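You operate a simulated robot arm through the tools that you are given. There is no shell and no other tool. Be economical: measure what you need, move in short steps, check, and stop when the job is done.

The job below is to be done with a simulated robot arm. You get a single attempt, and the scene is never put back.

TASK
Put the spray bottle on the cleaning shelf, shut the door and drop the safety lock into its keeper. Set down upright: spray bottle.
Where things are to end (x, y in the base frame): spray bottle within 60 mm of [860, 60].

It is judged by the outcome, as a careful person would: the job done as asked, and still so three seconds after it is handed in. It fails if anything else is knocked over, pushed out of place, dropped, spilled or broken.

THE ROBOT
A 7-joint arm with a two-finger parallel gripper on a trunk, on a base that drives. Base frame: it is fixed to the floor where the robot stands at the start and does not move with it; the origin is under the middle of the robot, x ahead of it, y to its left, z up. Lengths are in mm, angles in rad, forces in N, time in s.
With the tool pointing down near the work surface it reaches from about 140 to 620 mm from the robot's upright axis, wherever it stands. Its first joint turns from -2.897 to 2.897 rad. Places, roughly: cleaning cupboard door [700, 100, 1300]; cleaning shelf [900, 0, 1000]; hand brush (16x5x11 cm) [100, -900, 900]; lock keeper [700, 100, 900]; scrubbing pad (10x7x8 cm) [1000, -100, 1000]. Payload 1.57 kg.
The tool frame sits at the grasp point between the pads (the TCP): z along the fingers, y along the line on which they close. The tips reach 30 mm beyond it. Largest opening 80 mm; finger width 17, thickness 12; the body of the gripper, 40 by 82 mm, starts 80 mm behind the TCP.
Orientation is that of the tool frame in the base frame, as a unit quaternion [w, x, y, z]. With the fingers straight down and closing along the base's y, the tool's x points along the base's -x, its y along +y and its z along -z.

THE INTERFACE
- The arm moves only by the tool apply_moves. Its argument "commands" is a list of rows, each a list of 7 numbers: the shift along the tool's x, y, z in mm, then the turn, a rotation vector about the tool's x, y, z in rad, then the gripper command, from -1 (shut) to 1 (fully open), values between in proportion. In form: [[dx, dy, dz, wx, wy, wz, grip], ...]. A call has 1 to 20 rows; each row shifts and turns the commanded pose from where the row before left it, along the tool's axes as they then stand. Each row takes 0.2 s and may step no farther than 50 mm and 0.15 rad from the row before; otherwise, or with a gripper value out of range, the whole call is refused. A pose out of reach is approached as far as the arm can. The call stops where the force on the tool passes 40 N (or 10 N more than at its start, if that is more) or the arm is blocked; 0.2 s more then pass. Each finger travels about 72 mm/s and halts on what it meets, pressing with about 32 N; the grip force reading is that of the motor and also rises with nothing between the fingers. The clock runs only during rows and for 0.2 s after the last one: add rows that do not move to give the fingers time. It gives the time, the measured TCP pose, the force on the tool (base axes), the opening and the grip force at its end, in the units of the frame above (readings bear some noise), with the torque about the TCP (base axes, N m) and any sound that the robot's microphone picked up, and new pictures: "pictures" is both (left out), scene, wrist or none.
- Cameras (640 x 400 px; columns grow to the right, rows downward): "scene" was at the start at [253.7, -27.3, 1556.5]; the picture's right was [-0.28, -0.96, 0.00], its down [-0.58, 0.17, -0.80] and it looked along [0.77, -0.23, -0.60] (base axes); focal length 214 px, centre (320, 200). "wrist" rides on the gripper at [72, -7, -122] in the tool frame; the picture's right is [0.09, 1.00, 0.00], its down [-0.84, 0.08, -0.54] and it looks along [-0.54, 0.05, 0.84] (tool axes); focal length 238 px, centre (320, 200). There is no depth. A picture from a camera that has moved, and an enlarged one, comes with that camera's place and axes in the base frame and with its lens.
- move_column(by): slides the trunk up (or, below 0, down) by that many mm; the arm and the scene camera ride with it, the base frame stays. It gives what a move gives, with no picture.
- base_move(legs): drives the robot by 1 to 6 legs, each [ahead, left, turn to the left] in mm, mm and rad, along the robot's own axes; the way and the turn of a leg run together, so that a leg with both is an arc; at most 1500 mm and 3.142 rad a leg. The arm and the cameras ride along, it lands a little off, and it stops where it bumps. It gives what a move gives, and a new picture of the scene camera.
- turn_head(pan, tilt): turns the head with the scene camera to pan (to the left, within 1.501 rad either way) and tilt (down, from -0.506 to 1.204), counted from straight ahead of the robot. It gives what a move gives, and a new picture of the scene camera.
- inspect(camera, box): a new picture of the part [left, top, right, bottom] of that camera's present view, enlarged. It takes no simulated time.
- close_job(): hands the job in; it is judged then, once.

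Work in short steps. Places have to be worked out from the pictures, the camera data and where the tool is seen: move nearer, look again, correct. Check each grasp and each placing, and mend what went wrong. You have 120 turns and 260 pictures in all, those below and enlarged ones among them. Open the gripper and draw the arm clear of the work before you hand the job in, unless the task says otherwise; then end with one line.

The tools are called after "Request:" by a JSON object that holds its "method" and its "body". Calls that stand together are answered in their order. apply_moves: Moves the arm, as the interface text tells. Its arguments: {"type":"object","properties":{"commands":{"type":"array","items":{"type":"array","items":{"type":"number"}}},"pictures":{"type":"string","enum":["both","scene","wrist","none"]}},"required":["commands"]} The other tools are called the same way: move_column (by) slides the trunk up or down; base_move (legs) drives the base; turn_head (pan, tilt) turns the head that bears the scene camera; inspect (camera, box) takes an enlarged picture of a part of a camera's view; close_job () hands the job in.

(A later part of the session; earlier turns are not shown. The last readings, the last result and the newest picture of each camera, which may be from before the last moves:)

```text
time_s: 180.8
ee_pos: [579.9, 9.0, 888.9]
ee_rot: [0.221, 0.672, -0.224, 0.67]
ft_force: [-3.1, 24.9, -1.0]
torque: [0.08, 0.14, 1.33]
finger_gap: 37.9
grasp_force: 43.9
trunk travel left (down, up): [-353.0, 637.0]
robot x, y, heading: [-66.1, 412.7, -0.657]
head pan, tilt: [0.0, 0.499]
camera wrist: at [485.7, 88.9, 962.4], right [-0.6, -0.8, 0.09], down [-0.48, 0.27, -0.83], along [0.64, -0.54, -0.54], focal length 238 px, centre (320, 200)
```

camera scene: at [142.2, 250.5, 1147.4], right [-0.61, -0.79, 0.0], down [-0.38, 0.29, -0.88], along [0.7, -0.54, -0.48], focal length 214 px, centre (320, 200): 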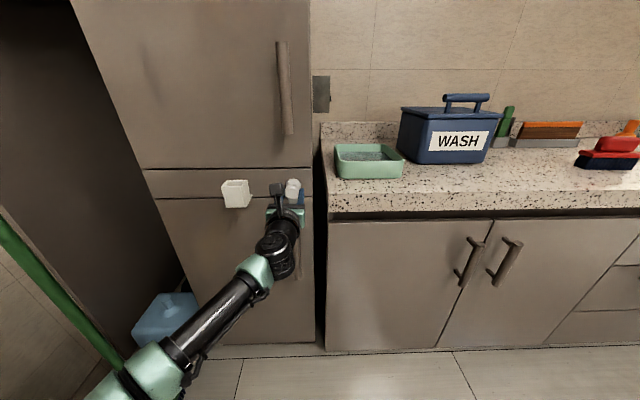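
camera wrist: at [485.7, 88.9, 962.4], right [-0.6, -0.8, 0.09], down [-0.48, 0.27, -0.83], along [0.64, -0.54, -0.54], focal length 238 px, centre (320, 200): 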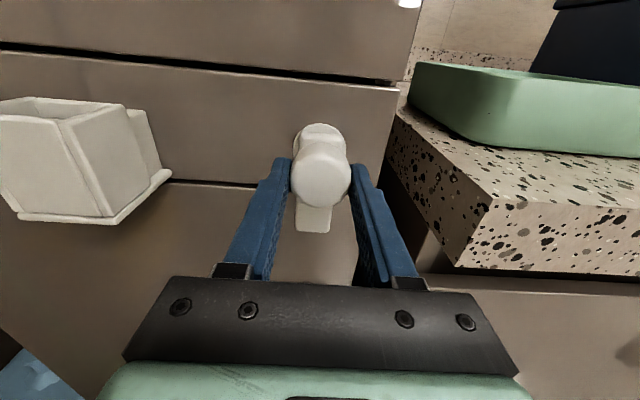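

It is immovable in the plane. For a positive pull, with the bar vertical I can reach further in and grip the neck behind the knob's head.

Request:
{"method": "apply_moves", "body": {"commands": [[0, -10, 0, 0, 0, 0, -1], [0, 0, 0, 0, 0, 0, 0.2], [0, 0, 0, 0, 0, 0, 0.2], [0, 0, 10, 0, 0, 0, 0.2], [0, 0, 10, 0, 0, 0, 0.2], [0, 0, 5, 0, 0, 0, 0.2], [0, 0, 0, 0, 0, 0, -1], [0, 0, 0, 0, 0, 0, -1], [0, 0, 0, 0, 0, 0, -1]], "pictures": "wrist"}}

Request:
{"method": "apply_moves", "body": {"commands": [[0, 0, -5, 0, 0, 0, -1], [0, 0, -5, 0, 0, 0, -1], [0, 0, -5, 0, 0, 0, -1], [0, 0, 0, 0, 0, 0, -1]], "pictures": "wrist"}}

```text
time_s: 182.8
ee_pos: [600.1, -4.3, 891.5]
ee_rot: [0.225, 0.67, -0.229, 0.669]
ft_force: [-1.5, 6.0, -0.6]
torque: [0.02, -0.02, 1.6]
finger_gap: 41.1
grasp_force: 45.2
trunk travel left (down, up): [-353.0, 637.0]
robot x, y, heading: [-68.0, 415.6, -0.655]
head pan, tilt: [0.0, 0.499]
camera wrist: at [508.4, 75.7, 963.4], right [-0.61, -0.79, 0.09], down [-0.48, 0.28, -0.84], along [0.64, -0.55, -0.54], focal length 238 px, centre (320, 200)
```

wrist: 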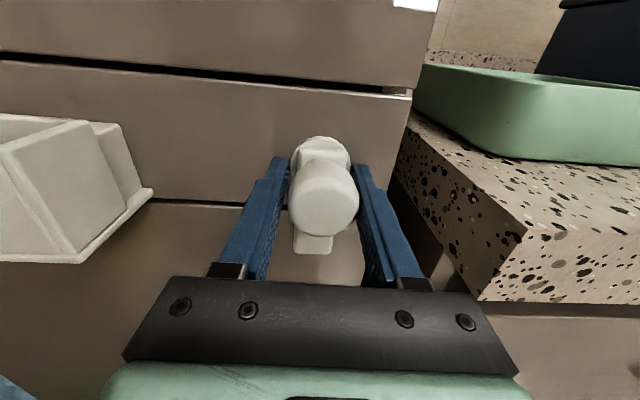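

```text
time_s: 183.2
ee_pos: [599.8, -4.5, 891.4]
ee_rot: [0.223, 0.671, -0.229, 0.669]
ft_force: [15.8, -14.7, -3.5]
torque: [0.32, 0.27, 0.88]
finger_gap: 41.2
grasp_force: 45.0
trunk travel left (down, up): [-353.0, 637.0]
robot x, y, heading: [-64.3, 411.9, -0.656]
head pan, tilt: [0.0, 0.499]
stopped in row 2: the force on the tool passed its limit at 42 N (the readings are from after the stop); the commanded pose is now the measured one
camera wrist: at [508.0, 75.6, 963.4], right [-0.61, -0.79, 0.09], down [-0.48, 0.27, -0.84], along [0.64, -0.55, -0.54], focal length 238 px, centre (320, 200)
```

wrist: 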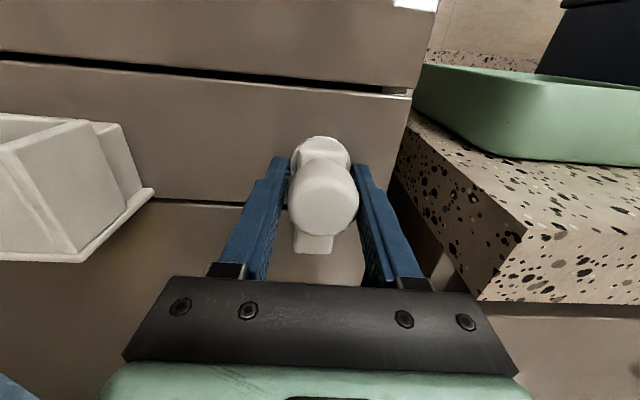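

Still solid: so the lock is a quarter-turn bar only, now fully dropped. I test whether it actually holds the door: release, rise to the handle and pull lightly.

Request:
{"method": "apply_moves", "body": {"commands": [[0, 0, 0, 0, 0, 0, 1], [0, 0, 0, 0, 0, 0, 1], [0, 0, 0, 0, 0, 0, 1], [0, 0, -30, 0, 0, 0, 1], [0, 0, -30, 0, 0, 0, 1], [0, 0, -40, 0, 0, 0, 1], [0, 0, -30, 0, 0, 0, 1], [0, 0, 0, 0, 0, 0, 1]], "pictures": "none"}}

Request:
{"method": "move_column", "body": {"by": 240}}

Request:
{"method": "apply_moves", "body": {"commands": [[0, 0, 20, 0, 0, 0, 1], [0, 0, 0, 0, 0, 0, 1]], "pictures": "wrist"}}

```text
time_s: 185.0
ee_pos: [493.2, 75.8, 896.6]
ee_rot: [0.225, 0.668, -0.23, 0.671]
ft_force: [-0.6, -0.1, 0.7]
torque: [0.03, 0.03, 0.0]
finger_gap: 80.1
grasp_force: 0.0
trunk travel left (down, up): [-353.0, 637.0]
robot x, y, heading: [-62.9, 410.8, -0.653]
head pan, tilt: [0.0, 0.499]
```

```text
time_s: 187.5
ee_pos: [493.9, 74.3, 1136.3]
ee_rot: [0.224, 0.669, -0.229, 0.671]
ft_force: [0.2, -0.1, 1.2]
torque: [0.0, -0.01, -0.01]
finger_gap: 79.7
grasp_force: 0.1
trunk travel left (down, up): [-593.0, 397.0]
robot x, y, heading: [-65.3, 409.1, -0.659]
head pan, tilt: [0.0, 0.499]
```

```text
time_s: 188.1
ee_pos: [508.4, 62.0, 1136.4]
ee_rot: [0.225, 0.668, -0.23, 0.671]
ft_force: [-0.2, -0.3, 0.5]
torque: [0.02, 0.0, 0.02]
finger_gap: 79.9
grasp_force: 0.1
trunk travel left (down, up): [-593.0, 397.0]
robot x, y, heading: [-64.4, 409.9, -0.657]
head pan, tilt: [0.0, 0.499]
camera wrist: at [416.6, 143.1, 1208.3], right [-0.61, -0.79, 0.09], down [-0.47, 0.27, -0.84], along [0.64, -0.55, -0.54], focal length 238 px, centre (320, 200)
```

wrist: 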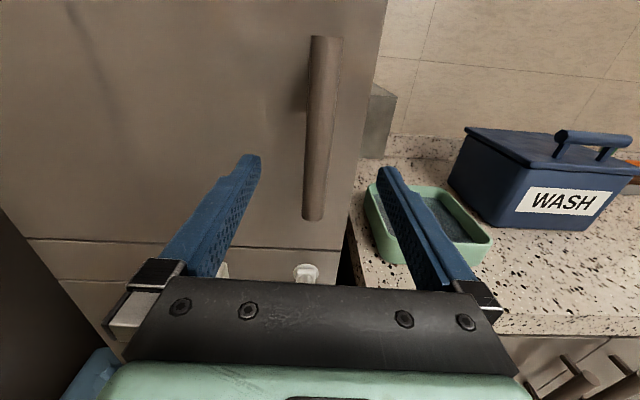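

Request:
{"method": "apply_moves", "body": {"commands": [[0, -2, 30, 0, 0, 0, 1], [0, 0, 30, 0, 0, 0, 1], [0, 0, 0, 0, 0, 0, 0], [0, 0, 0, 0, 0, 0, -1], [0, 0, 0, 0, 0, 0, -1], [0, 0, 0, 0, 0, 0, -1]], "pictures": "none"}}

Request:
{"method": "apply_moves", "body": {"commands": [[0, 0, -4, 0, 0, 0, -1], [0, 0, -4, 0, 0, 0, -1], [0, 0, 0, 0, 0, 0, -1]], "pictures": "both"}}

```text
time_s: 189.5
ee_pos: [555.8, 30.0, 1135.2]
ee_rot: [0.227, 0.668, -0.23, 0.671]
ft_force: [-18.1, 12.7, -1.9]
torque: [0.07, 0.14, -0.06]
finger_gap: 0.2
grasp_force: 21.6
trunk travel left (down, up): [-593.0, 397.0]
robot x, y, heading: [-63.2, 412.1, -0.655]
head pan, tilt: [0.0, 0.499]
```

```text
time_s: 190.3
ee_pos: [552.6, 32.0, 1134.4]
ee_rot: [0.226, 0.668, -0.23, 0.67]
ft_force: [-0.8, 0.1, 0.3]
torque: [-0.01, 0.03, -0.02]
finger_gap: 0.1
grasp_force: 21.5
trunk travel left (down, up): [-593.0, 397.0]
robot x, y, heading: [-63.4, 410.3, -0.658]
head pan, tilt: [0.0, 0.499]
camera scene: at [142.7, 249.8, 1387.3], right [-0.61, -0.79, 0.0], down [-0.38, 0.29, -0.88], along [0.7, -0.54, -0.48], focal length 214 px, centre (320, 200)
camera wrist: at [459.4, 113.5, 1206.3], right [-0.61, -0.79, 0.09], down [-0.47, 0.27, -0.84], along [0.64, -0.55, -0.54], focal length 238 px, centre (320, 200)
```

scene: 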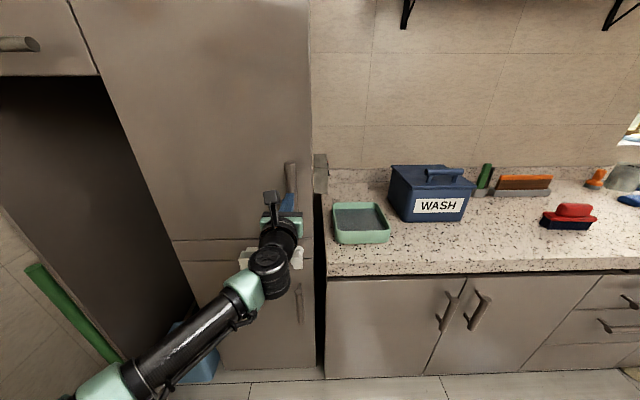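
wrist: 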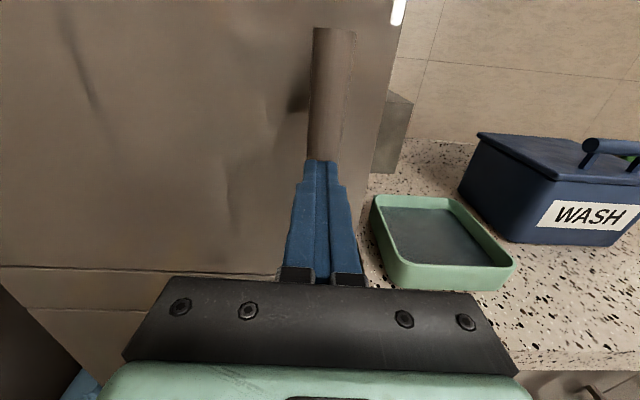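

The fingers closed just in front of the handle (the door is now further shut than at the start). I open, go 26 mm deeper and grip.

Request:
{"method": "apply_moves", "body": {"commands": [[0, 0, -8, 0, 0, 0, 1], [0, 0, 0, 0, 0, 0, 1], [0, 0, 0, 0, 0, 0, 1], [0, 0, 0, 0, 0, 0, 1], [0, 0, 20, 0, 0, 0, 1], [0, 0, 14, 0, 0, 0, 1], [0, 0, 0, 0, 0, 0, -1], [0, 0, 0, 0, 0, 0, -1], [0, 0, 0, 0, 0, 0, -1], [0, 0, 0, 0, 0, 0, -1]], "pictures": "none"}}

Request:
{"method": "apply_moves", "body": {"commands": [[0, 0, -4, 0, 0, 0, -1], [0, 0, -4, 0, 0, 0, -1], [0, 0, 0, 0, 0, 0, -1]], "pictures": "wrist"}}

```text
time_s: 192.5
ee_pos: [571.3, 15.4, 1136.8]
ee_rot: [0.227, 0.668, -0.23, 0.67]
ft_force: [-1.9, -2.9, 0.3]
torque: [-0.22, 0.16, -0.25]
finger_gap: 24.7
grasp_force: 36.5
trunk travel left (down, up): [-593.0, 397.0]
robot x, y, heading: [-65.8, 414.6, -0.659]
head pan, tilt: [0.0, 0.499]
```

```text
time_s: 193.3
ee_pos: [565.8, 21.9, 1135.7]
ee_rot: [0.225, 0.669, -0.23, 0.67]
ft_force: [-4.4, -5.4, -0.6]
torque: [-0.31, 0.09, -0.27]
finger_gap: 24.8
grasp_force: 35.9
trunk travel left (down, up): [-593.0, 397.0]
robot x, y, heading: [-63.9, 409.2, -0.655]
head pan, tilt: [0.0, 0.499]
camera wrist: at [472.9, 102.4, 1207.9], right [-0.61, -0.79, 0.09], down [-0.47, 0.27, -0.84], along [0.64, -0.55, -0.54], focal length 238 px, centre (320, 200)
```

wrist: 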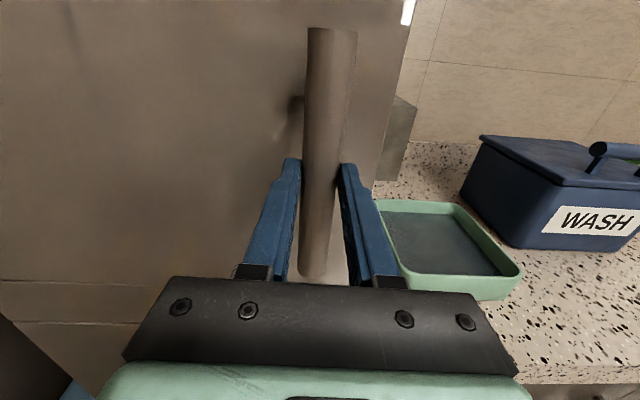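

The door moves freely, so the dropped bar doesn't hold it. I push it shut again, let go and back away for a full survey of the cupboard front.

Request:
{"method": "apply_moves", "body": {"commands": [[0, 0, 5, 0, 0, 0, -1], [0, 0, 5, 0, 0, 0, -1], [0, 0, 3, 0, 0, 0, -1], [0, 0, 0, 0, 0, 0, 1], [0, 0, 0, 0, 0, 0, 1], [0, 0, 0, 0, 0, 0, 1], [0, 0, -30, 0, 0, 0, 1], [0, 0, -40, 0, 0, 0, 1], [0, 0, -40, 0, 0, 0, 1]], "pictures": "none"}}

Request:
{"method": "base_move", "body": {"legs": [[-350, -350, 0]]}}

Request:
{"method": "turn_head", "body": {"pan": 0.45, "tilt": 0.2}}

```text
time_s: 195.3
ee_pos: [489.0, 85.9, 1135.5]
ee_rot: [0.225, 0.669, -0.229, 0.671]
ft_force: [0.9, -0.5, 0.2]
torque: [-0.03, 0.01, 0.02]
finger_gap: 79.8
grasp_force: 0.0
trunk travel left (down, up): [-593.0, 397.0]
robot x, y, heading: [-64.9, 407.3, -0.657]
head pan, tilt: [0.0, 0.499]
```

```text
time_s: 198.2
ee_pos: [5.8, 36.6, 1135.4]
ee_rot: [0.221, 0.67, -0.225, 0.672]
ft_force: [-0.4, 0.9, 1.0]
torque: [-0.02, 0.0, 0.04]
finger_gap: 80.3
grasp_force: 0.0
trunk travel left (down, up): [-593.0, 397.0]
robot x, y, heading: [-552.5, 352.9, -0.641]
head pan, tilt: [0.0, 0.499]
camera scene: at [-345.1, 196.3, 1387.4], right [-0.6, -0.8, 0.0], down [-0.38, 0.29, -0.88], along [0.7, -0.53, -0.48], focal length 214 px, centre (320, 200)
```

scene: 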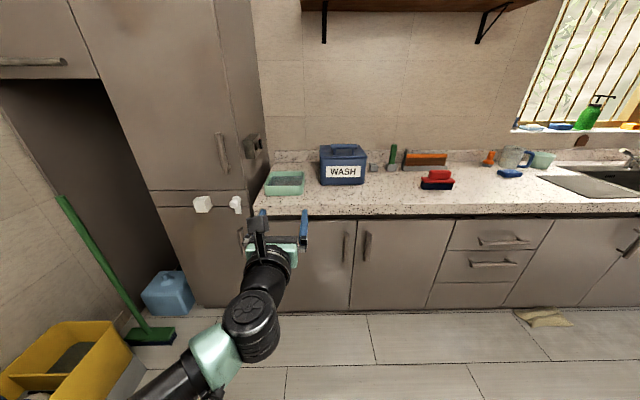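

```text
time_s: 199.1
ee_pos: [4.8, 36.0, 1135.5]
ee_rot: [0.221, 0.67, -0.226, 0.672]
ft_force: [-0.8, -0.1, -0.6]
torque: [0.02, -0.02, -0.02]
finger_gap: 79.7
grasp_force: 0.1
trunk travel left (down, up): [-593.0, 397.0]
robot x, y, heading: [-551.8, 353.8, -0.641]
head pan, tilt: [0.45, 0.201]
camera scene: at [-326.1, 233.0, 1415.0], right [-0.19, -0.98, 0.0], down [-0.2, 0.04, -0.98], along [0.96, -0.19, -0.2], focal length 214 px, centre (320, 200)
```

scene: 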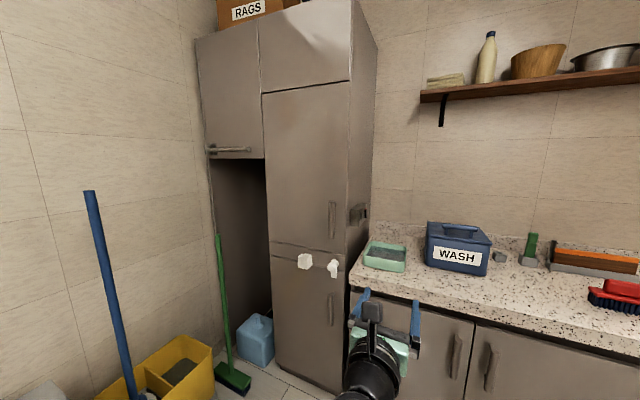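

Request:
{"method": "inspect", "body": {"camera": "scene", "box": [190, 60, 390, 190]}}

Request:
{"method": "inspect", "body": {"camera": "scene", "box": [260, 190, 390, 300]}}

```text
3.08 times, centred on (290, 125) of scene
camera zoom: at [-326.1, 233.0, 1415.0], right [-0.19, -0.98, 0.0], down [-0.2, 0.04, -0.98], along [0.96, -0.19, -0.2], focal length 660 px, centre (412, 431)
```

zoom: 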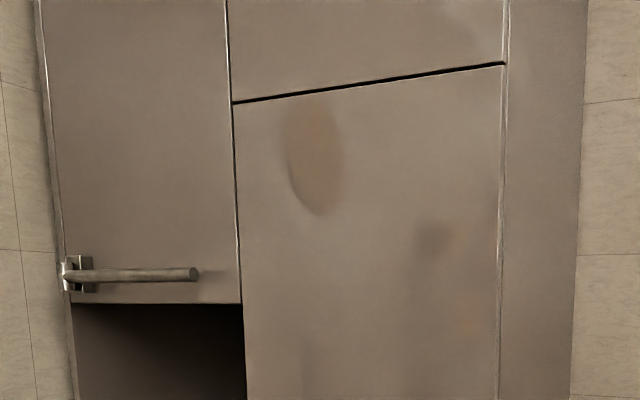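

```text
3.64 times, centred on (325, 245) of scene
camera zoom: at [-326.1, 233.0, 1415.0], right [-0.19, -0.98, 0.0], down [-0.2, 0.04, -0.98], along [0.96, -0.19, -0.2], focal length 780 px, centre (302, 36)
```

zoom: 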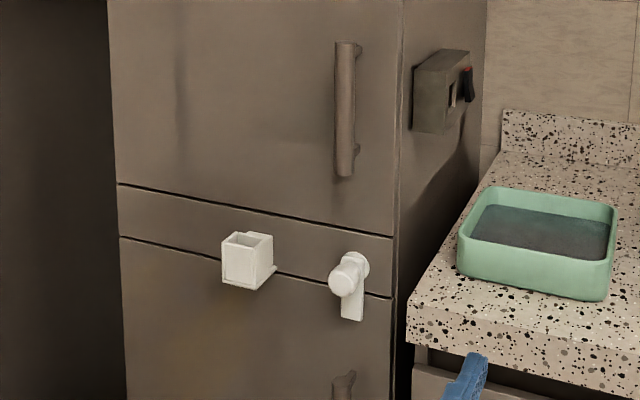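

The spray bottle wasn't in the list of places either, so the lock may likewise be a loose piece to be found. Something metallic sits at the left end of the upper-left handle; I enlarge it, and look over the left side.

Request:
{"method": "inspect", "body": {"camera": "scene", "box": [200, 130, 264, 170]}}

Request:
{"method": "inspect", "body": {"camera": "scene", "box": [70, 180, 290, 400]}}

```text
10.00 times, centred on (232, 150) of scene
camera zoom: at [-326.1, 233.0, 1415.0], right [-0.19, -0.98, 0.0], down [-0.2, 0.04, -0.98], along [0.96, -0.19, -0.2], focal length 2145 px, centre (1200, 700)
```

zoom: 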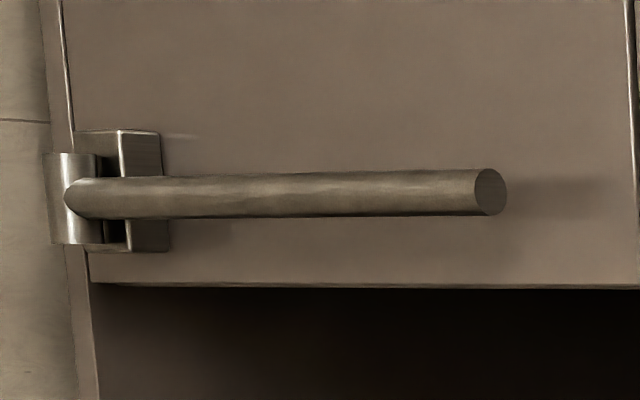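

```text
1.82 times, centred on (180, 290) of scene
camera zoom: at [-326.1, 233.0, 1415.0], right [-0.19, -0.98, 0.0], down [-0.2, 0.04, -0.98], along [0.96, -0.19, -0.2], focal length 390 px, centre (574, 36)
```

zoom: 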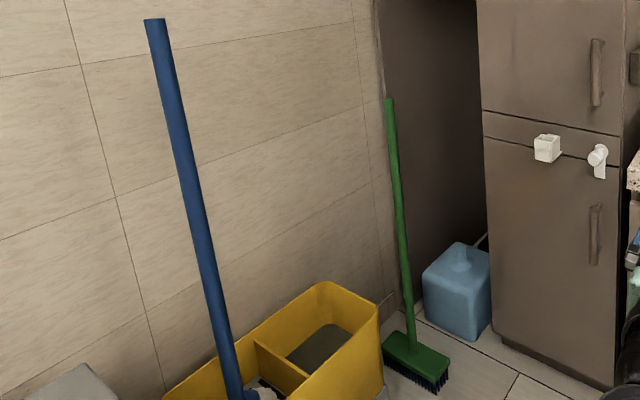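

The scene also has a green two-part piece standing in a grey holder on the counter, of the same make as the keeper pocket; about 34 mm wide and long enough to stand up in front of the door from the keeper. I go and look at it closely.

Request:
{"method": "base_move", "body": {"legs": [[0, -518, 0], [540, 0, 0]]}}

Request:
{"method": "turn_head", "body": {"pan": -0.1, "tilt": 0.5}}

Request:
{"method": "inspect", "body": {"camera": "wrist", "box": [200, 0, 440, 150]}}

```text
time_s: 204.9
ee_pos: [121.3, -714.1, 1134.6]
ee_rot: [0.225, 0.669, -0.23, 0.67]
ft_force: [0.3, 0.1, 0.4]
torque: [0.02, -0.01, -0.02]
finger_gap: 79.8
grasp_force: 0.0
trunk travel left (down, up): [-593.0, 397.0]
robot x, y, heading: [-432.4, -387.8, -0.657]
head pan, tilt: [0.45, 0.201]
camera scene: at [-206.5, -513.4, 1415.0], right [-0.2, -0.98, 0.0], down [-0.2, 0.04, -0.98], along [0.96, -0.2, -0.2], focal length 214 px, centre (320, 200)
```

scene: 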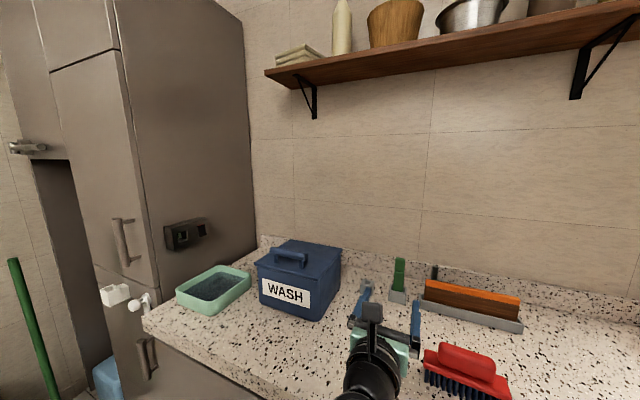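

```text
time_s: 205.8
ee_pos: [121.0, -715.0, 1135.5]
ee_rot: [0.225, 0.669, -0.229, 0.67]
ft_force: [0.2, -0.6, -0.6]
torque: [0.0, 0.02, -0.01]
finger_gap: 80.1
grasp_force: 0.0
trunk travel left (down, up): [-593.0, 397.0]
robot x, y, heading: [-429.4, -391.1, -0.655]
head pan, tilt: [-0.099, 0.499]
camera scene: at [-231.6, -556.5, 1387.4], right [-0.68, -0.73, 0.0], down [-0.35, 0.33, -0.88], along [0.64, -0.6, -0.48], focal length 214 px, centre (320, 200)
```

scene: 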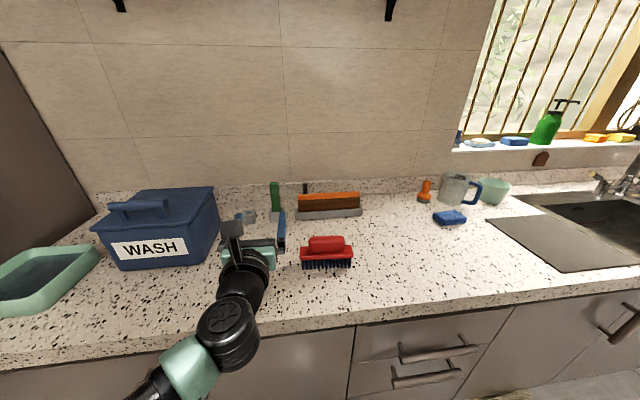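

```text
2.67 times, centred on (320, 75) of wrist
camera zoom: at [29.0, -633.6, 1207.1], right [-0.61, -0.79, 0.09], down [-0.47, 0.27, -0.84], along [0.64, -0.55, -0.54], focal length 636 px, centre (320, 533)
```

zoom: 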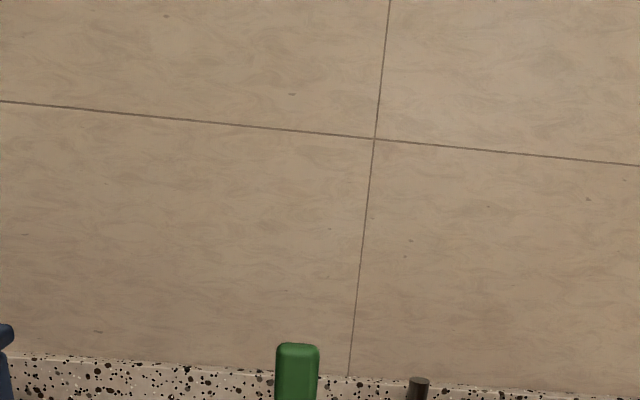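

Request:
{"method": "inspect", "body": {"camera": "wrist", "box": [220, 110, 420, 230]}}

Request:
{"method": "inspect", "body": {"camera": "scene", "box": [230, 170, 370, 230]}}

```text
3.20 times, centred on (320, 170) of wrist
camera zoom: at [29.0, -633.6, 1207.1], right [-0.61, -0.79, 0.09], down [-0.47, 0.27, -0.84], along [0.64, -0.55, -0.54], focal length 763 px, centre (320, 296)
```

zoom: 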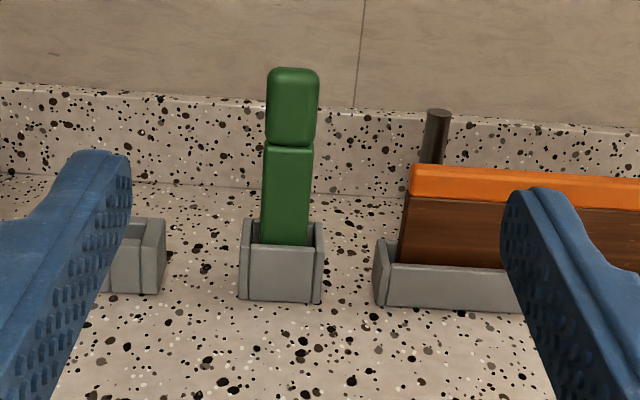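

```text
4.57 times, centred on (300, 200) of scene
camera zoom: at [-231.6, -556.5, 1387.4], right [-0.68, -0.73, 0.0], down [-0.35, 0.33, -0.88], along [0.64, -0.6, -0.48], focal length 980 px, centre (411, 200)
```

zoom: 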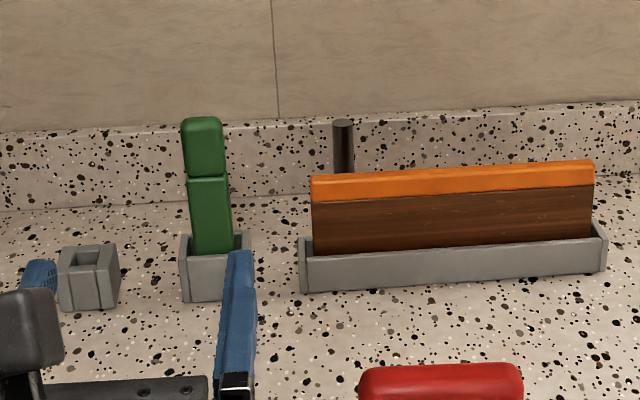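

A rack: a small empty holder, the green piece standing loosely in a holder, an orange-edged board and a dark post. I look from nearer and above to judge which could be the lock.

Request:
{"method": "base_move", "body": {"legs": [[180, -30, 0]]}}

Request:
{"method": "apply_moves", "body": {"commands": [[0, 0, 40, 0, 0, 0, 1], [0, 0, 40, 0, 0, 0, 1], [0, 0, 0, 0, 0, 0, 1]], "pictures": "wrist"}}

```text
time_s: 207.4
ee_pos: [246.7, -847.4, 1135.4]
ee_rot: [0.224, 0.669, -0.229, 0.671]
ft_force: [-0.4, -0.5, -0.1]
torque: [-0.01, 0.0, -0.01]
finger_gap: 79.9
grasp_force: 0.1
trunk travel left (down, up): [-593.0, 397.0]
robot x, y, heading: [-314.8, -518.6, -0.661]
head pan, tilt: [-0.099, 0.499]
camera scene: at [-107.1, -689.3, 1387.2], right [-0.68, -0.73, 0.0], down [-0.35, 0.33, -0.88], along [0.64, -0.6, -0.48], focal length 214 px, centre (320, 200)
```

scene: 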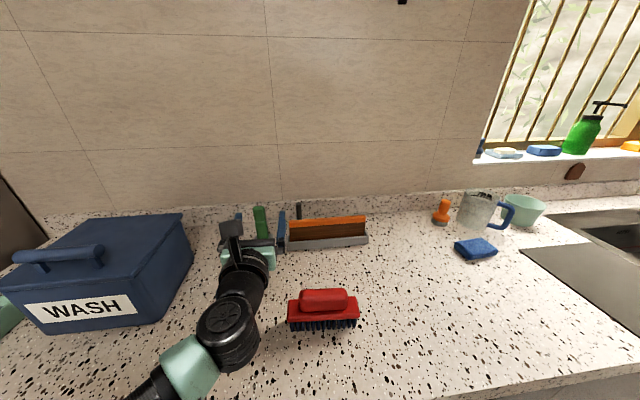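

```text
time_s: 208.2
ee_pos: [309.2, -894.2, 1135.7]
ee_rot: [0.226, 0.669, -0.229, 0.67]
ft_force: [-0.3, 0.1, 0.5]
torque: [-0.03, 0.03, 0.01]
finger_gap: 80.2
grasp_force: 0.1
trunk travel left (down, up): [-593.0, 397.0]
robot x, y, heading: [-309.8, -519.0, -0.656]
head pan, tilt: [-0.099, 0.499]
camera wrist: at [217.1, -814.1, 1208.2], right [-0.61, -0.79, 0.09], down [-0.47, 0.27, -0.84], along [0.64, -0.55, -0.54], focal length 238 px, centre (320, 200)
```

wrist: 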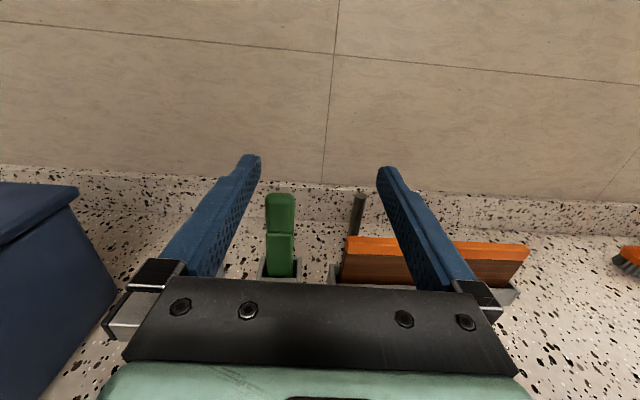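

Request:
{"method": "inspect", "body": {"camera": "wrist", "box": [240, 180, 400, 280]}}

Request:
{"method": "inspect", "body": {"camera": "scene", "box": [220, 190, 380, 260]}}

```text
4.00 times, centred on (320, 230) of wrist
camera zoom: at [217.1, -814.1, 1208.2], right [-0.61, -0.79, 0.09], down [-0.47, 0.27, -0.84], along [0.64, -0.55, -0.54], focal length 953 px, centre (320, 80)
```

zoom: 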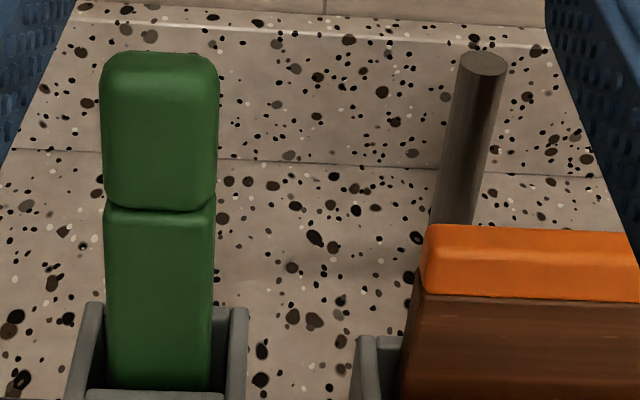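

```text
4.00 times, centred on (300, 225) of scene
camera zoom: at [-107.6, -688.5, 1387.4], right [-0.68, -0.73, 0.0], down [-0.35, 0.33, -0.88], along [0.64, -0.6, -0.48], focal length 858 px, centre (400, 100)
```

zoom: 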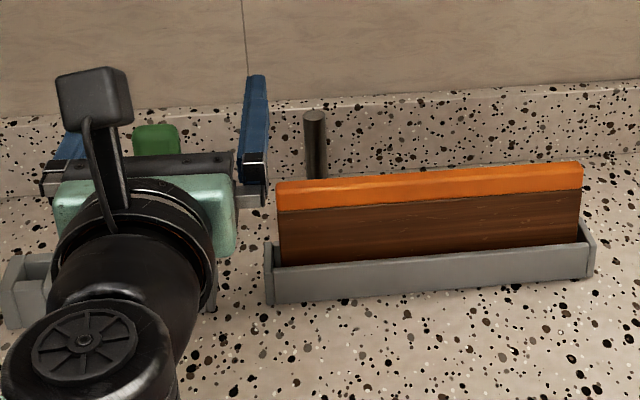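

Weighing it: the white turn-bar holds neither the door nor reaches the pocket (it merely overlaps the lower door, as a turn-button). The keeper is a pocket right below the door's face, so a piece standing in it bars the door. The green piece (≈37 mm wide shank and grip head, ~150 mm long, loose in its holder) fits it. I go for its head.

Request:
{"method": "apply_moves", "body": {"commands": [[0, -42, 0, 0, 0, 0, 1], [-35, 0, 0, 0, 0, 0, 1], [-35, 0, 0, 0, 0, 0, 1], [-33, 0, 0, 0, 0, 0, 1], [0, 0, 0, 0, 0, 0, 1]], "pictures": "wrist"}}

```text
time_s: 209.4
ee_pos: [334.6, -862.5, 1033.3]
ee_rot: [0.224, 0.669, -0.228, 0.671]
ft_force: [0.7, -0.3, -0.4]
torque: [-0.01, 0.0, -0.02]
finger_gap: 80.0
grasp_force: 0.1
trunk travel left (down, up): [-593.0, 397.0]
robot x, y, heading: [-309.9, -523.9, -0.651]
head pan, tilt: [-0.099, 0.499]
camera wrist: at [242.7, -781.8, 1104.6], right [-0.61, -0.79, 0.09], down [-0.47, 0.27, -0.84], along [0.64, -0.55, -0.54], focal length 238 px, centre (320, 200)
```

wrist: 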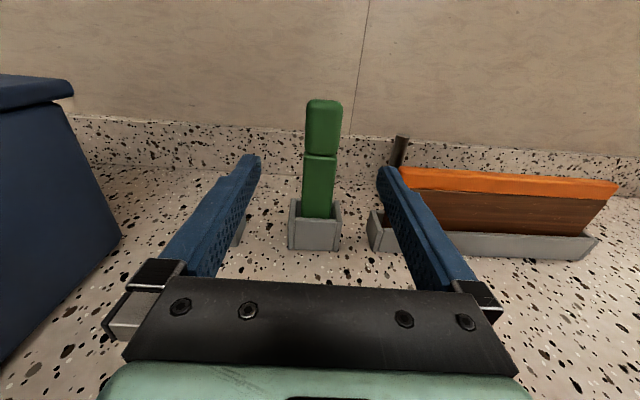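

Head centre is at z≈1040, ~115 mm ahead and centred. I drive 80 mm ahead and reach the rest with the arm.

Request:
{"method": "base_move", "body": {"legs": [[75, 0, 0]]}}

Request:
{"method": "apply_moves", "body": {"commands": [[4, 3, 15, 0, 0, 0, 1], [0, 0, 15, 0, 0, 0, 1], [0, 0, 5, 0, 0, 0, 1], [0, 0, 0, 0, 0, 0, 1]], "pictures": "wrist"}}

```text
time_s: 210.4
ee_pos: [397.0, -906.7, 1033.2]
ee_rot: [0.224, 0.669, -0.228, 0.671]
ft_force: [0.7, -0.4, -0.9]
torque: [0.01, 0.0, 0.02]
finger_gap: 80.0
grasp_force: 0.0
trunk travel left (down, up): [-593.0, 397.0]
robot x, y, heading: [-246.8, -565.8, -0.648]
head pan, tilt: [-0.099, 0.499]
camera scene: at [-46.2, -734.9, 1387.2], right [-0.68, -0.73, 0.0], down [-0.35, 0.33, -0.88], along [0.64, -0.6, -0.48], focal length 214 px, centre (320, 200)
```

scene: 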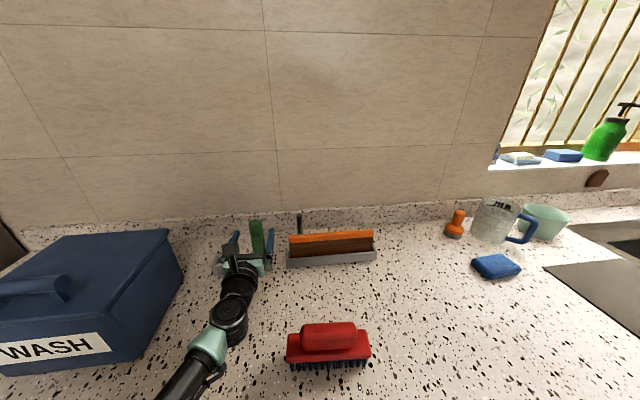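

```text
time_s: 211.4
ee_pos: [420.8, -931.5, 1038.4]
ee_rot: [0.224, 0.669, -0.228, 0.671]
ft_force: [0.3, 0.1, -0.1]
torque: [-0.02, -0.03, -0.01]
finger_gap: 80.0
grasp_force: 0.0
trunk travel left (down, up): [-593.0, 397.0]
robot x, y, heading: [-247.6, -562.5, -0.656]
head pan, tilt: [-0.099, 0.499]
camera wrist: at [328.8, -851.4, 1109.9], right [-0.6, -0.79, 0.09], down [-0.47, 0.27, -0.84], along [0.64, -0.55, -0.54], focal length 238 px, centre (320, 200)
```

wrist: 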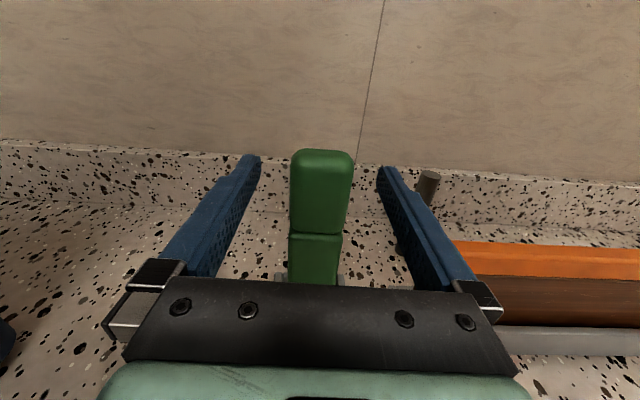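

The head is right between the pads. I close and lift with the trunk.

Request:
{"method": "apply_moves", "body": {"commands": [[0, 0, 0, 0, 0, 0, 0], [0, 0, 0, 0, 0, 0, -1], [0, 0, 0, 0, 0, 0, -1], [0, 0, 0, 0, 0, 0, -1]], "pictures": "none"}}

Request:
{"method": "move_column", "body": {"by": 30}}

Request:
{"method": "inspect", "body": {"camera": "wrist", "box": [220, 120, 420, 290]}}

```text
time_s: 212.4
ee_pos: [422.6, -931.2, 1036.5]
ee_rot: [0.224, 0.669, -0.229, 0.671]
ft_force: [-0.3, 0.0, -0.1]
torque: [-0.01, -0.03, -0.01]
finger_gap: 33.5
grasp_force: 32.0
trunk travel left (down, up): [-593.0, 397.0]
robot x, y, heading: [-248.3, -571.3, -0.652]
head pan, tilt: [-0.099, 0.499]
```

```text
time_s: 213.2
ee_pos: [421.8, -932.9, 1067.9]
ee_rot: [0.224, 0.669, -0.228, 0.671]
ft_force: [-0.4, 0.7, -1.0]
torque: [0.0, 0.01, -0.01]
finger_gap: 33.5
grasp_force: 31.9
trunk travel left (down, up): [-623.0, 367.0]
robot x, y, heading: [-248.8, -566.4, -0.652]
head pan, tilt: [-0.099, 0.499]
```

```text
2.35 times, centred on (320, 205) of wrist
camera zoom: at [328.8, -851.4, 1139.8], right [-0.6, -0.79, 0.09], down [-0.47, 0.27, -0.84], along [0.64, -0.55, -0.54], focal length 561 px, centre (320, 188)
```

zoom: 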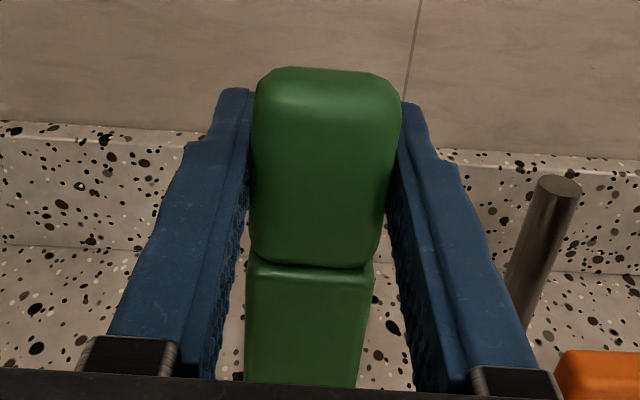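

It lifts freely – a loose peg. But the fingertips would stick out past it and hit the door at the keeper, so I set it back in its holder and re-grip 13 mm nearer the fingertips.

Request:
{"method": "move_column", "body": {"by": -31}}

Request:
{"method": "apply_moves", "body": {"commands": [[0, 0, 0, 0, 0, 0, 0.3], [0, 0, 0, 0, 0, 0, 0.3], [0, 0, -13, 0, 0, 0, 0.3], [0, 0, 0, 0, 0, 0, -1], [0, 0, 0, 0, 0, 0, -1], [0, 0, 0, 0, 0, 0, -1]], "pictures": "wrist"}}

Request:
{"method": "move_column", "body": {"by": 160}}

```text
time_s: 213.9
ee_pos: [421.3, -931.1, 1039.0]
ee_rot: [0.225, 0.668, -0.228, 0.671]
ft_force: [0.4, -0.5, 2.5]
torque: [-0.05, 0.07, 0.02]
finger_gap: 33.5
grasp_force: 31.8
trunk travel left (down, up): [-592.0, 398.0]
robot x, y, heading: [-251.3, -567.9, -0.652]
head pan, tilt: [-0.099, 0.499]
```

```text
time_s: 215.3
ee_pos: [411.3, -922.4, 1038.2]
ee_rot: [0.224, 0.669, -0.228, 0.671]
ft_force: [-0.7, 0.6, 0.9]
torque: [0.0, 0.04, -0.01]
finger_gap: 33.4
grasp_force: 31.7
trunk travel left (down, up): [-592.0, 398.0]
robot x, y, heading: [-245.2, -567.6, -0.65]
head pan, tilt: [-0.099, 0.499]
camera wrist: at [318.1, -842.8, 1109.2], right [-0.6, -0.79, 0.09], down [-0.47, 0.27, -0.84], along [0.64, -0.55, -0.54], focal length 238 px, centre (320, 200)
```

wrist: 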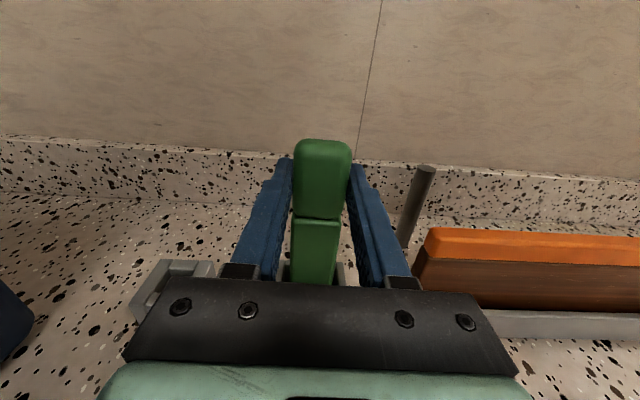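

```text
time_s: 217.1
ee_pos: [411.2, -923.3, 1197.5]
ee_rot: [0.224, 0.669, -0.229, 0.671]
ft_force: [-0.1, 0.2, -1.3]
torque: [-0.01, -0.01, -0.01]
finger_gap: 32.9
grasp_force: 31.9
trunk travel left (down, up): [-752.0, 238.0]
robot x, y, heading: [-247.8, -566.9, -0.649]
head pan, tilt: [-0.099, 0.499]
```

Re-gripped (33 mm). The shank's tip is 141 mm below the TCP. I back out and travel to the keeper.

Request:
{"method": "base_move", "body": {"legs": [[-570, 0, 0], [0, 500, 0], [0, 495, 0]]}}

Request:
{"method": "move_column", "body": {"by": -110}}

Request:
{"method": "inspect", "body": {"camera": "wrist", "box": [0, 0, 640, 400]}}

```text
time_s: 225.5
ee_pos: [560.1, 195.1, 1196.8]
ee_rot: [0.233, 0.666, -0.237, 0.668]
ft_force: [0.0, 0.2, -0.8]
torque: [0.0, -0.04, -0.01]
finger_gap: 32.8
grasp_force: 31.6
trunk travel left (down, up): [-752.0, 238.0]
robot x, y, heading: [-92.5, 569.1, -0.678]
head pan, tilt: [-0.099, 0.499]
camera scene: at [106.6, 395.8, 1546.3], right [-0.7, -0.71, 0.0], down [-0.34, 0.34, -0.88], along [0.63, -0.62, -0.48], focal length 214 px, centre (320, 200)
```

scene: 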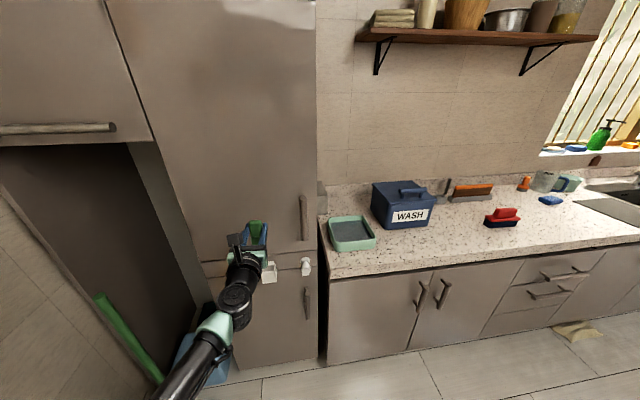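

```text
time_s: 226.9
ee_pos: [559.8, 196.1, 1088.5]
ee_rot: [0.233, 0.666, -0.237, 0.668]
ft_force: [-0.3, 0.8, -0.9]
torque: [0.01, -0.02, -0.02]
finger_gap: 33.0
grasp_force: 32.2
trunk travel left (down, up): [-642.0, 348.0]
robot x, y, heading: [-90.4, 569.9, -0.678]
head pan, tilt: [-0.099, 0.499]
```

```text
1.00 times, centred on (320, 200) of wrist (not enlarged: the box is as wide or as high as the picture)
camera zoom: at [468.6, 278.0, 1158.9], right [-0.62, -0.78, 0.09], down [-0.47, 0.28, -0.84], along [0.63, -0.56, -0.54], focal length 238 px, centre (320, 200)
```

zoom: 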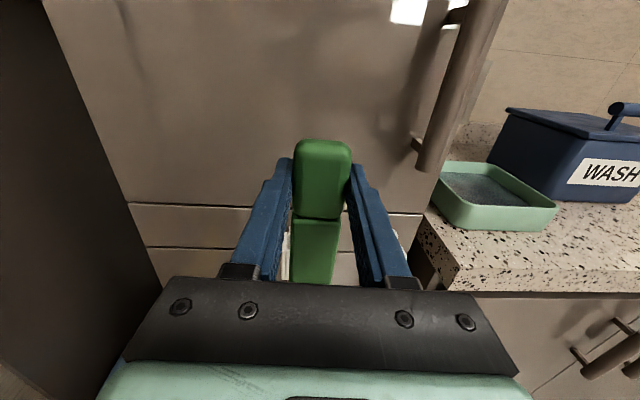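

Near the keeper: it needs ~12 mm left and ~144 mm ahead. I correct yaw and side, drive 100 mm ahead and look.

Request:
{"method": "base_move", "body": {"legs": [[100, 12, 0.028]]}}

Request:
{"method": "apply_moves", "body": {"commands": [[-15, 0, 10, 0, 0, 0, -1], [-8, 0, 10, 0, 0, 0, -1], [0, 0, 0, 0, 0, 0, -1]], "pictures": "wrist"}}

Request:
{"method": "turn_head", "body": {"pan": 0.0, "tilt": 0.75}}

Request:
{"method": "inspect", "body": {"camera": "scene", "box": [220, 80, 380, 200]}}

```text
time_s: 228.1
ee_pos: [654.8, 162.6, 1087.1]
ee_rot: [0.223, 0.669, -0.227, 0.671]
ft_force: [0.7, 0.3, -0.8]
torque: [0.01, 0.06, 0.0]
finger_gap: 33.3
grasp_force: 32.2
trunk travel left (down, up): [-642.0, 348.0]
robot x, y, heading: [-8.1, 521.7, -0.65]
head pan, tilt: [-0.099, 0.499]
camera scene: at [196.4, 349.7, 1436.2], right [-0.68, -0.73, 0.0], down [-0.35, 0.33, -0.88], along [0.64, -0.6, -0.48], focal length 214 px, centre (320, 200)
```

scene: 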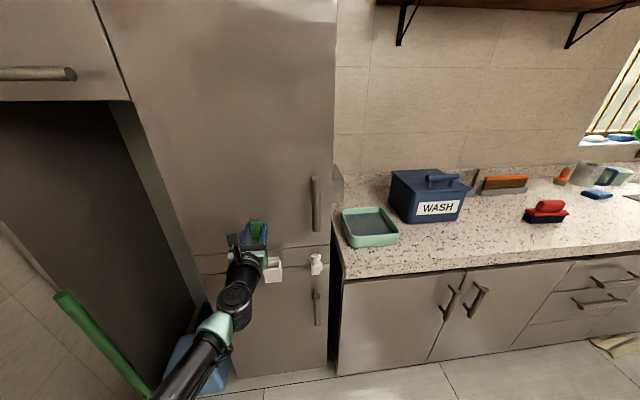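

```text
time_s: 228.9
ee_pos: [670.3, 151.2, 1066.1]
ee_rot: [0.224, 0.669, -0.228, 0.671]
ft_force: [0.2, -0.3, -0.6]
torque: [0.05, -0.01, 0.02]
finger_gap: 33.0
grasp_force: 32.3
trunk travel left (down, up): [-642.0, 348.0]
robot x, y, heading: [-7.6, 520.0, -0.651]
head pan, tilt: [-0.099, 0.499]
camera wrist: at [577.7, 230.9, 1137.7], right [-0.6, -0.79, 0.09], down [-0.47, 0.27, -0.84], along [0.64, -0.55, -0.54], focal length 238 px, centre (320, 200)
```

wrist: 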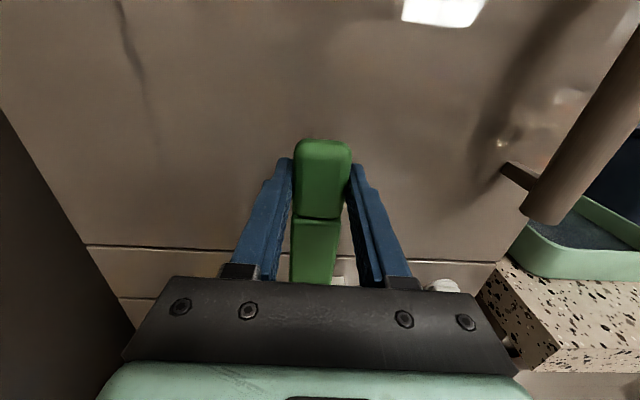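

```text
time_s: 229.6
ee_pos: [670.8, 150.8, 1066.5]
ee_rot: [0.224, 0.669, -0.228, 0.671]
ft_force: [-0.6, 0.6, -1.1]
torque: [0.01, 0.0, 0.01]
finger_gap: 32.9
grasp_force: 32.2
trunk travel left (down, up): [-642.0, 348.0]
robot x, y, heading: [-9.0, 516.8, -0.652]
head pan, tilt: [0.0, 0.75]
camera scene: at [195.2, 361.9, 1414.4], right [-0.6, -0.8, 0.0], down [-0.54, 0.41, -0.73], along [0.58, -0.44, -0.68], focal length 214 px, centre (320, 200)
```

scene: 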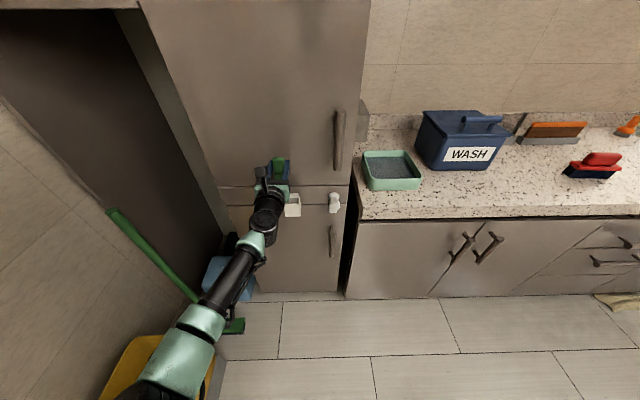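

```text
3.33 times, centred on (300, 140) of scene
camera zoom: at [195.2, 361.9, 1414.4], right [-0.6, -0.8, 0.0], down [-0.54, 0.41, -0.73], along [0.58, -0.44, -0.68], focal length 715 px, centre (387, 400)
```

zoom: 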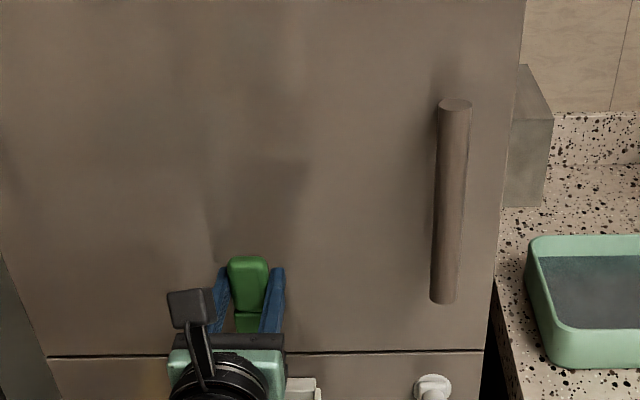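

The piece is ~19 mm too far left of the pocket's centre (v≈507). I shift right, move ahead over the pocket and lower a little, watching the force.

Request:
{"method": "apply_moves", "body": {"commands": [[0, 10, 0, 0, 0, 0, -1], [0, 9, 0, 0, 0, 0, -1], [0, 0, 14, 0, 0, 0, -1], [0, 0, 14, 0, 0, 0, -1], [-12, 0, 0, 0, 0, 0, -1], [0, 0, 0, 0, 0, 0, -1]], "pictures": "wrist"}}

Request:
{"method": "inspect", "body": {"camera": "scene", "box": [240, 140, 350, 230]}}

```text
time_s: 231.0
ee_pos: [679.1, 118.0, 1061.4]
ee_rot: [0.224, 0.666, -0.226, 0.675]
ft_force: [2.9, -2.8, 20.7]
torque: [-0.59, -0.54, 0.02]
finger_gap: 33.4
grasp_force: 32.1
trunk travel left (down, up): [-642.0, 348.0]
robot x, y, heading: [-6.9, 514.8, -0.646]
head pan, tilt: [0.0, 0.75]
camera wrist: at [586.9, 197.9, 1130.5], right [-0.6, -0.79, 0.08], down [-0.47, 0.26, -0.84], along [0.65, -0.55, -0.53], focal length 238 px, centre (320, 200)
```

wrist: 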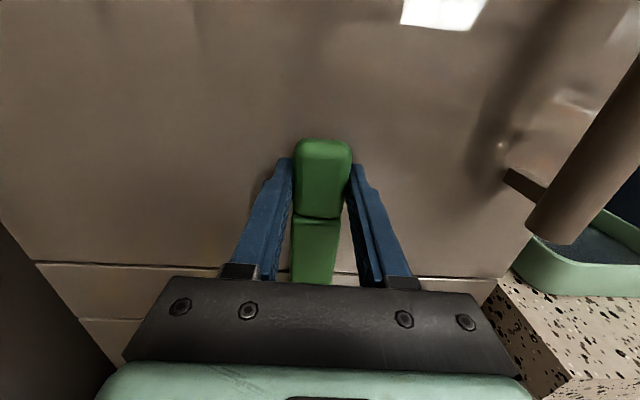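

```text
4.44 times, centred on (295, 185) of scene
camera zoom: at [193.1, 363.2, 1415.3], right [-0.6, -0.8, 0.0], down [-0.54, 0.41, -0.73], along [0.58, -0.44, -0.68], focal length 953 px, centre (431, 267)
```

zoom: 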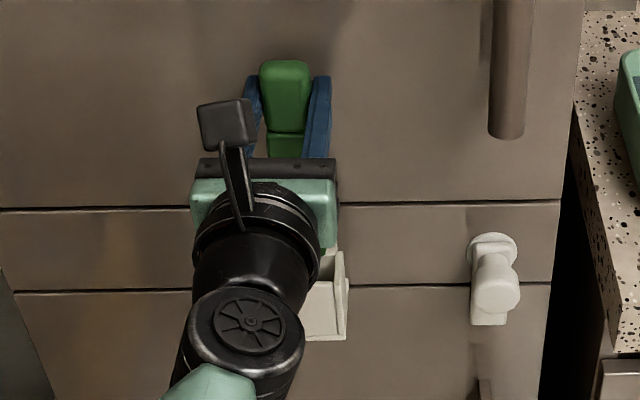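

Contact: torque shows it's ~38 mm ahead of the TCP and slightly right – the piece's rear edge sits on the back rim. I raise, move back 5 mm and left 3 mm and lower again.

Request:
{"method": "apply_moves", "body": {"commands": [[12, 0, 0, 0, 0, 0, -1], [0, -3, -5, 0, 0, 0, -1], [0, 0, 0, 0, 0, 0, -1], [-8, 0, 0, 0, 0, 0, -1], [-6, 0, 0, 0, 0, 0, -1], [-6, 0, 0, 0, 0, 0, -1], [0, 0, 0, 0, 0, 0, -1]], "pictures": "none"}}

```text
time_s: 232.6
ee_pos: [678.2, 125.4, 1052.1]
ee_rot: [0.224, 0.664, -0.226, 0.676]
ft_force: [0.8, -1.5, 28.1]
torque: [-0.33, -0.3, 0.0]
finger_gap: 33.4
grasp_force: 32.1
trunk travel left (down, up): [-642.0, 348.0]
robot x, y, heading: [-6.3, 519.9, -0.649]
head pan, tilt: [0.0, 0.75]
```

Now contact is ~16 mm ahead of the TCP: the front rim. The right place lies between; I go 2.5 mm forward and retry.

Request:
{"method": "apply_moves", "body": {"commands": [[17, 0, 0, 0, 0, 0, -1], [0, 0, 2.7, 0, 0, 0, -1], [0, 0, 0, 0, 0, 0, -1], [-8, 0, 0, 0, 0, 0, -1], [-6, 0, 0, 0, 0, 0, -1], [-5, 0, 0, 0, 0, 0, -1], [0, 0, 0, 0, 0, 0, -1]], "pictures": "wrist"}}

Request:
{"method": "inspect", "body": {"camera": "scene", "box": [250, 140, 330, 220]}}

```text
time_s: 234.2
ee_pos: [679.0, 122.6, 1051.0]
ee_rot: [0.225, 0.664, -0.227, 0.675]
ft_force: [0.8, -0.3, 28.0]
torque: [-0.21, -0.21, 0.02]
finger_gap: 33.2
grasp_force: 31.5
trunk travel left (down, up): [-642.0, 348.0]
robot x, y, heading: [-7.3, 514.7, -0.646]
head pan, tilt: [0.0, 0.75]
camera wrist: at [585.3, 203.8, 1122.2], right [-0.6, -0.79, 0.08], down [-0.46, 0.26, -0.85], along [0.65, -0.55, -0.53], focal length 238 px, centre (320, 200)
```

wrist: 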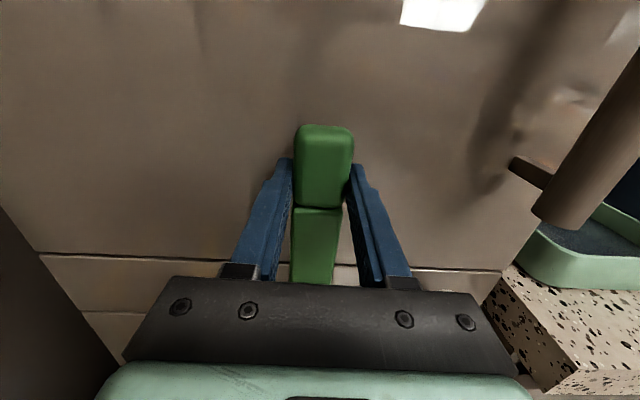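

```text
5.00 times, centred on (290, 180) of scene
camera zoom: at [191.6, 364.0, 1415.6], right [-0.6, -0.8, 0.0], down [-0.54, 0.41, -0.73], along [0.58, -0.44, -0.68], focal length 1072 px, centre (470, 300)
```

zoom: 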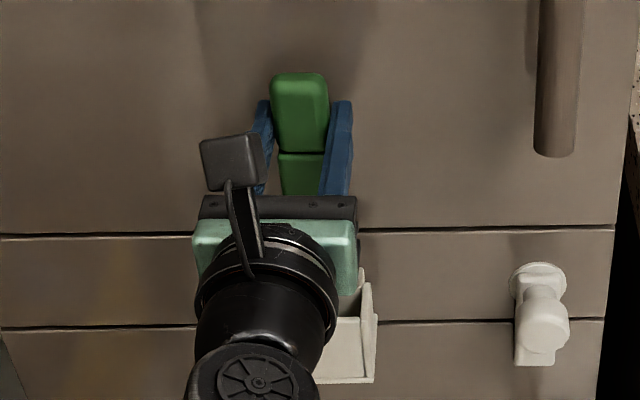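

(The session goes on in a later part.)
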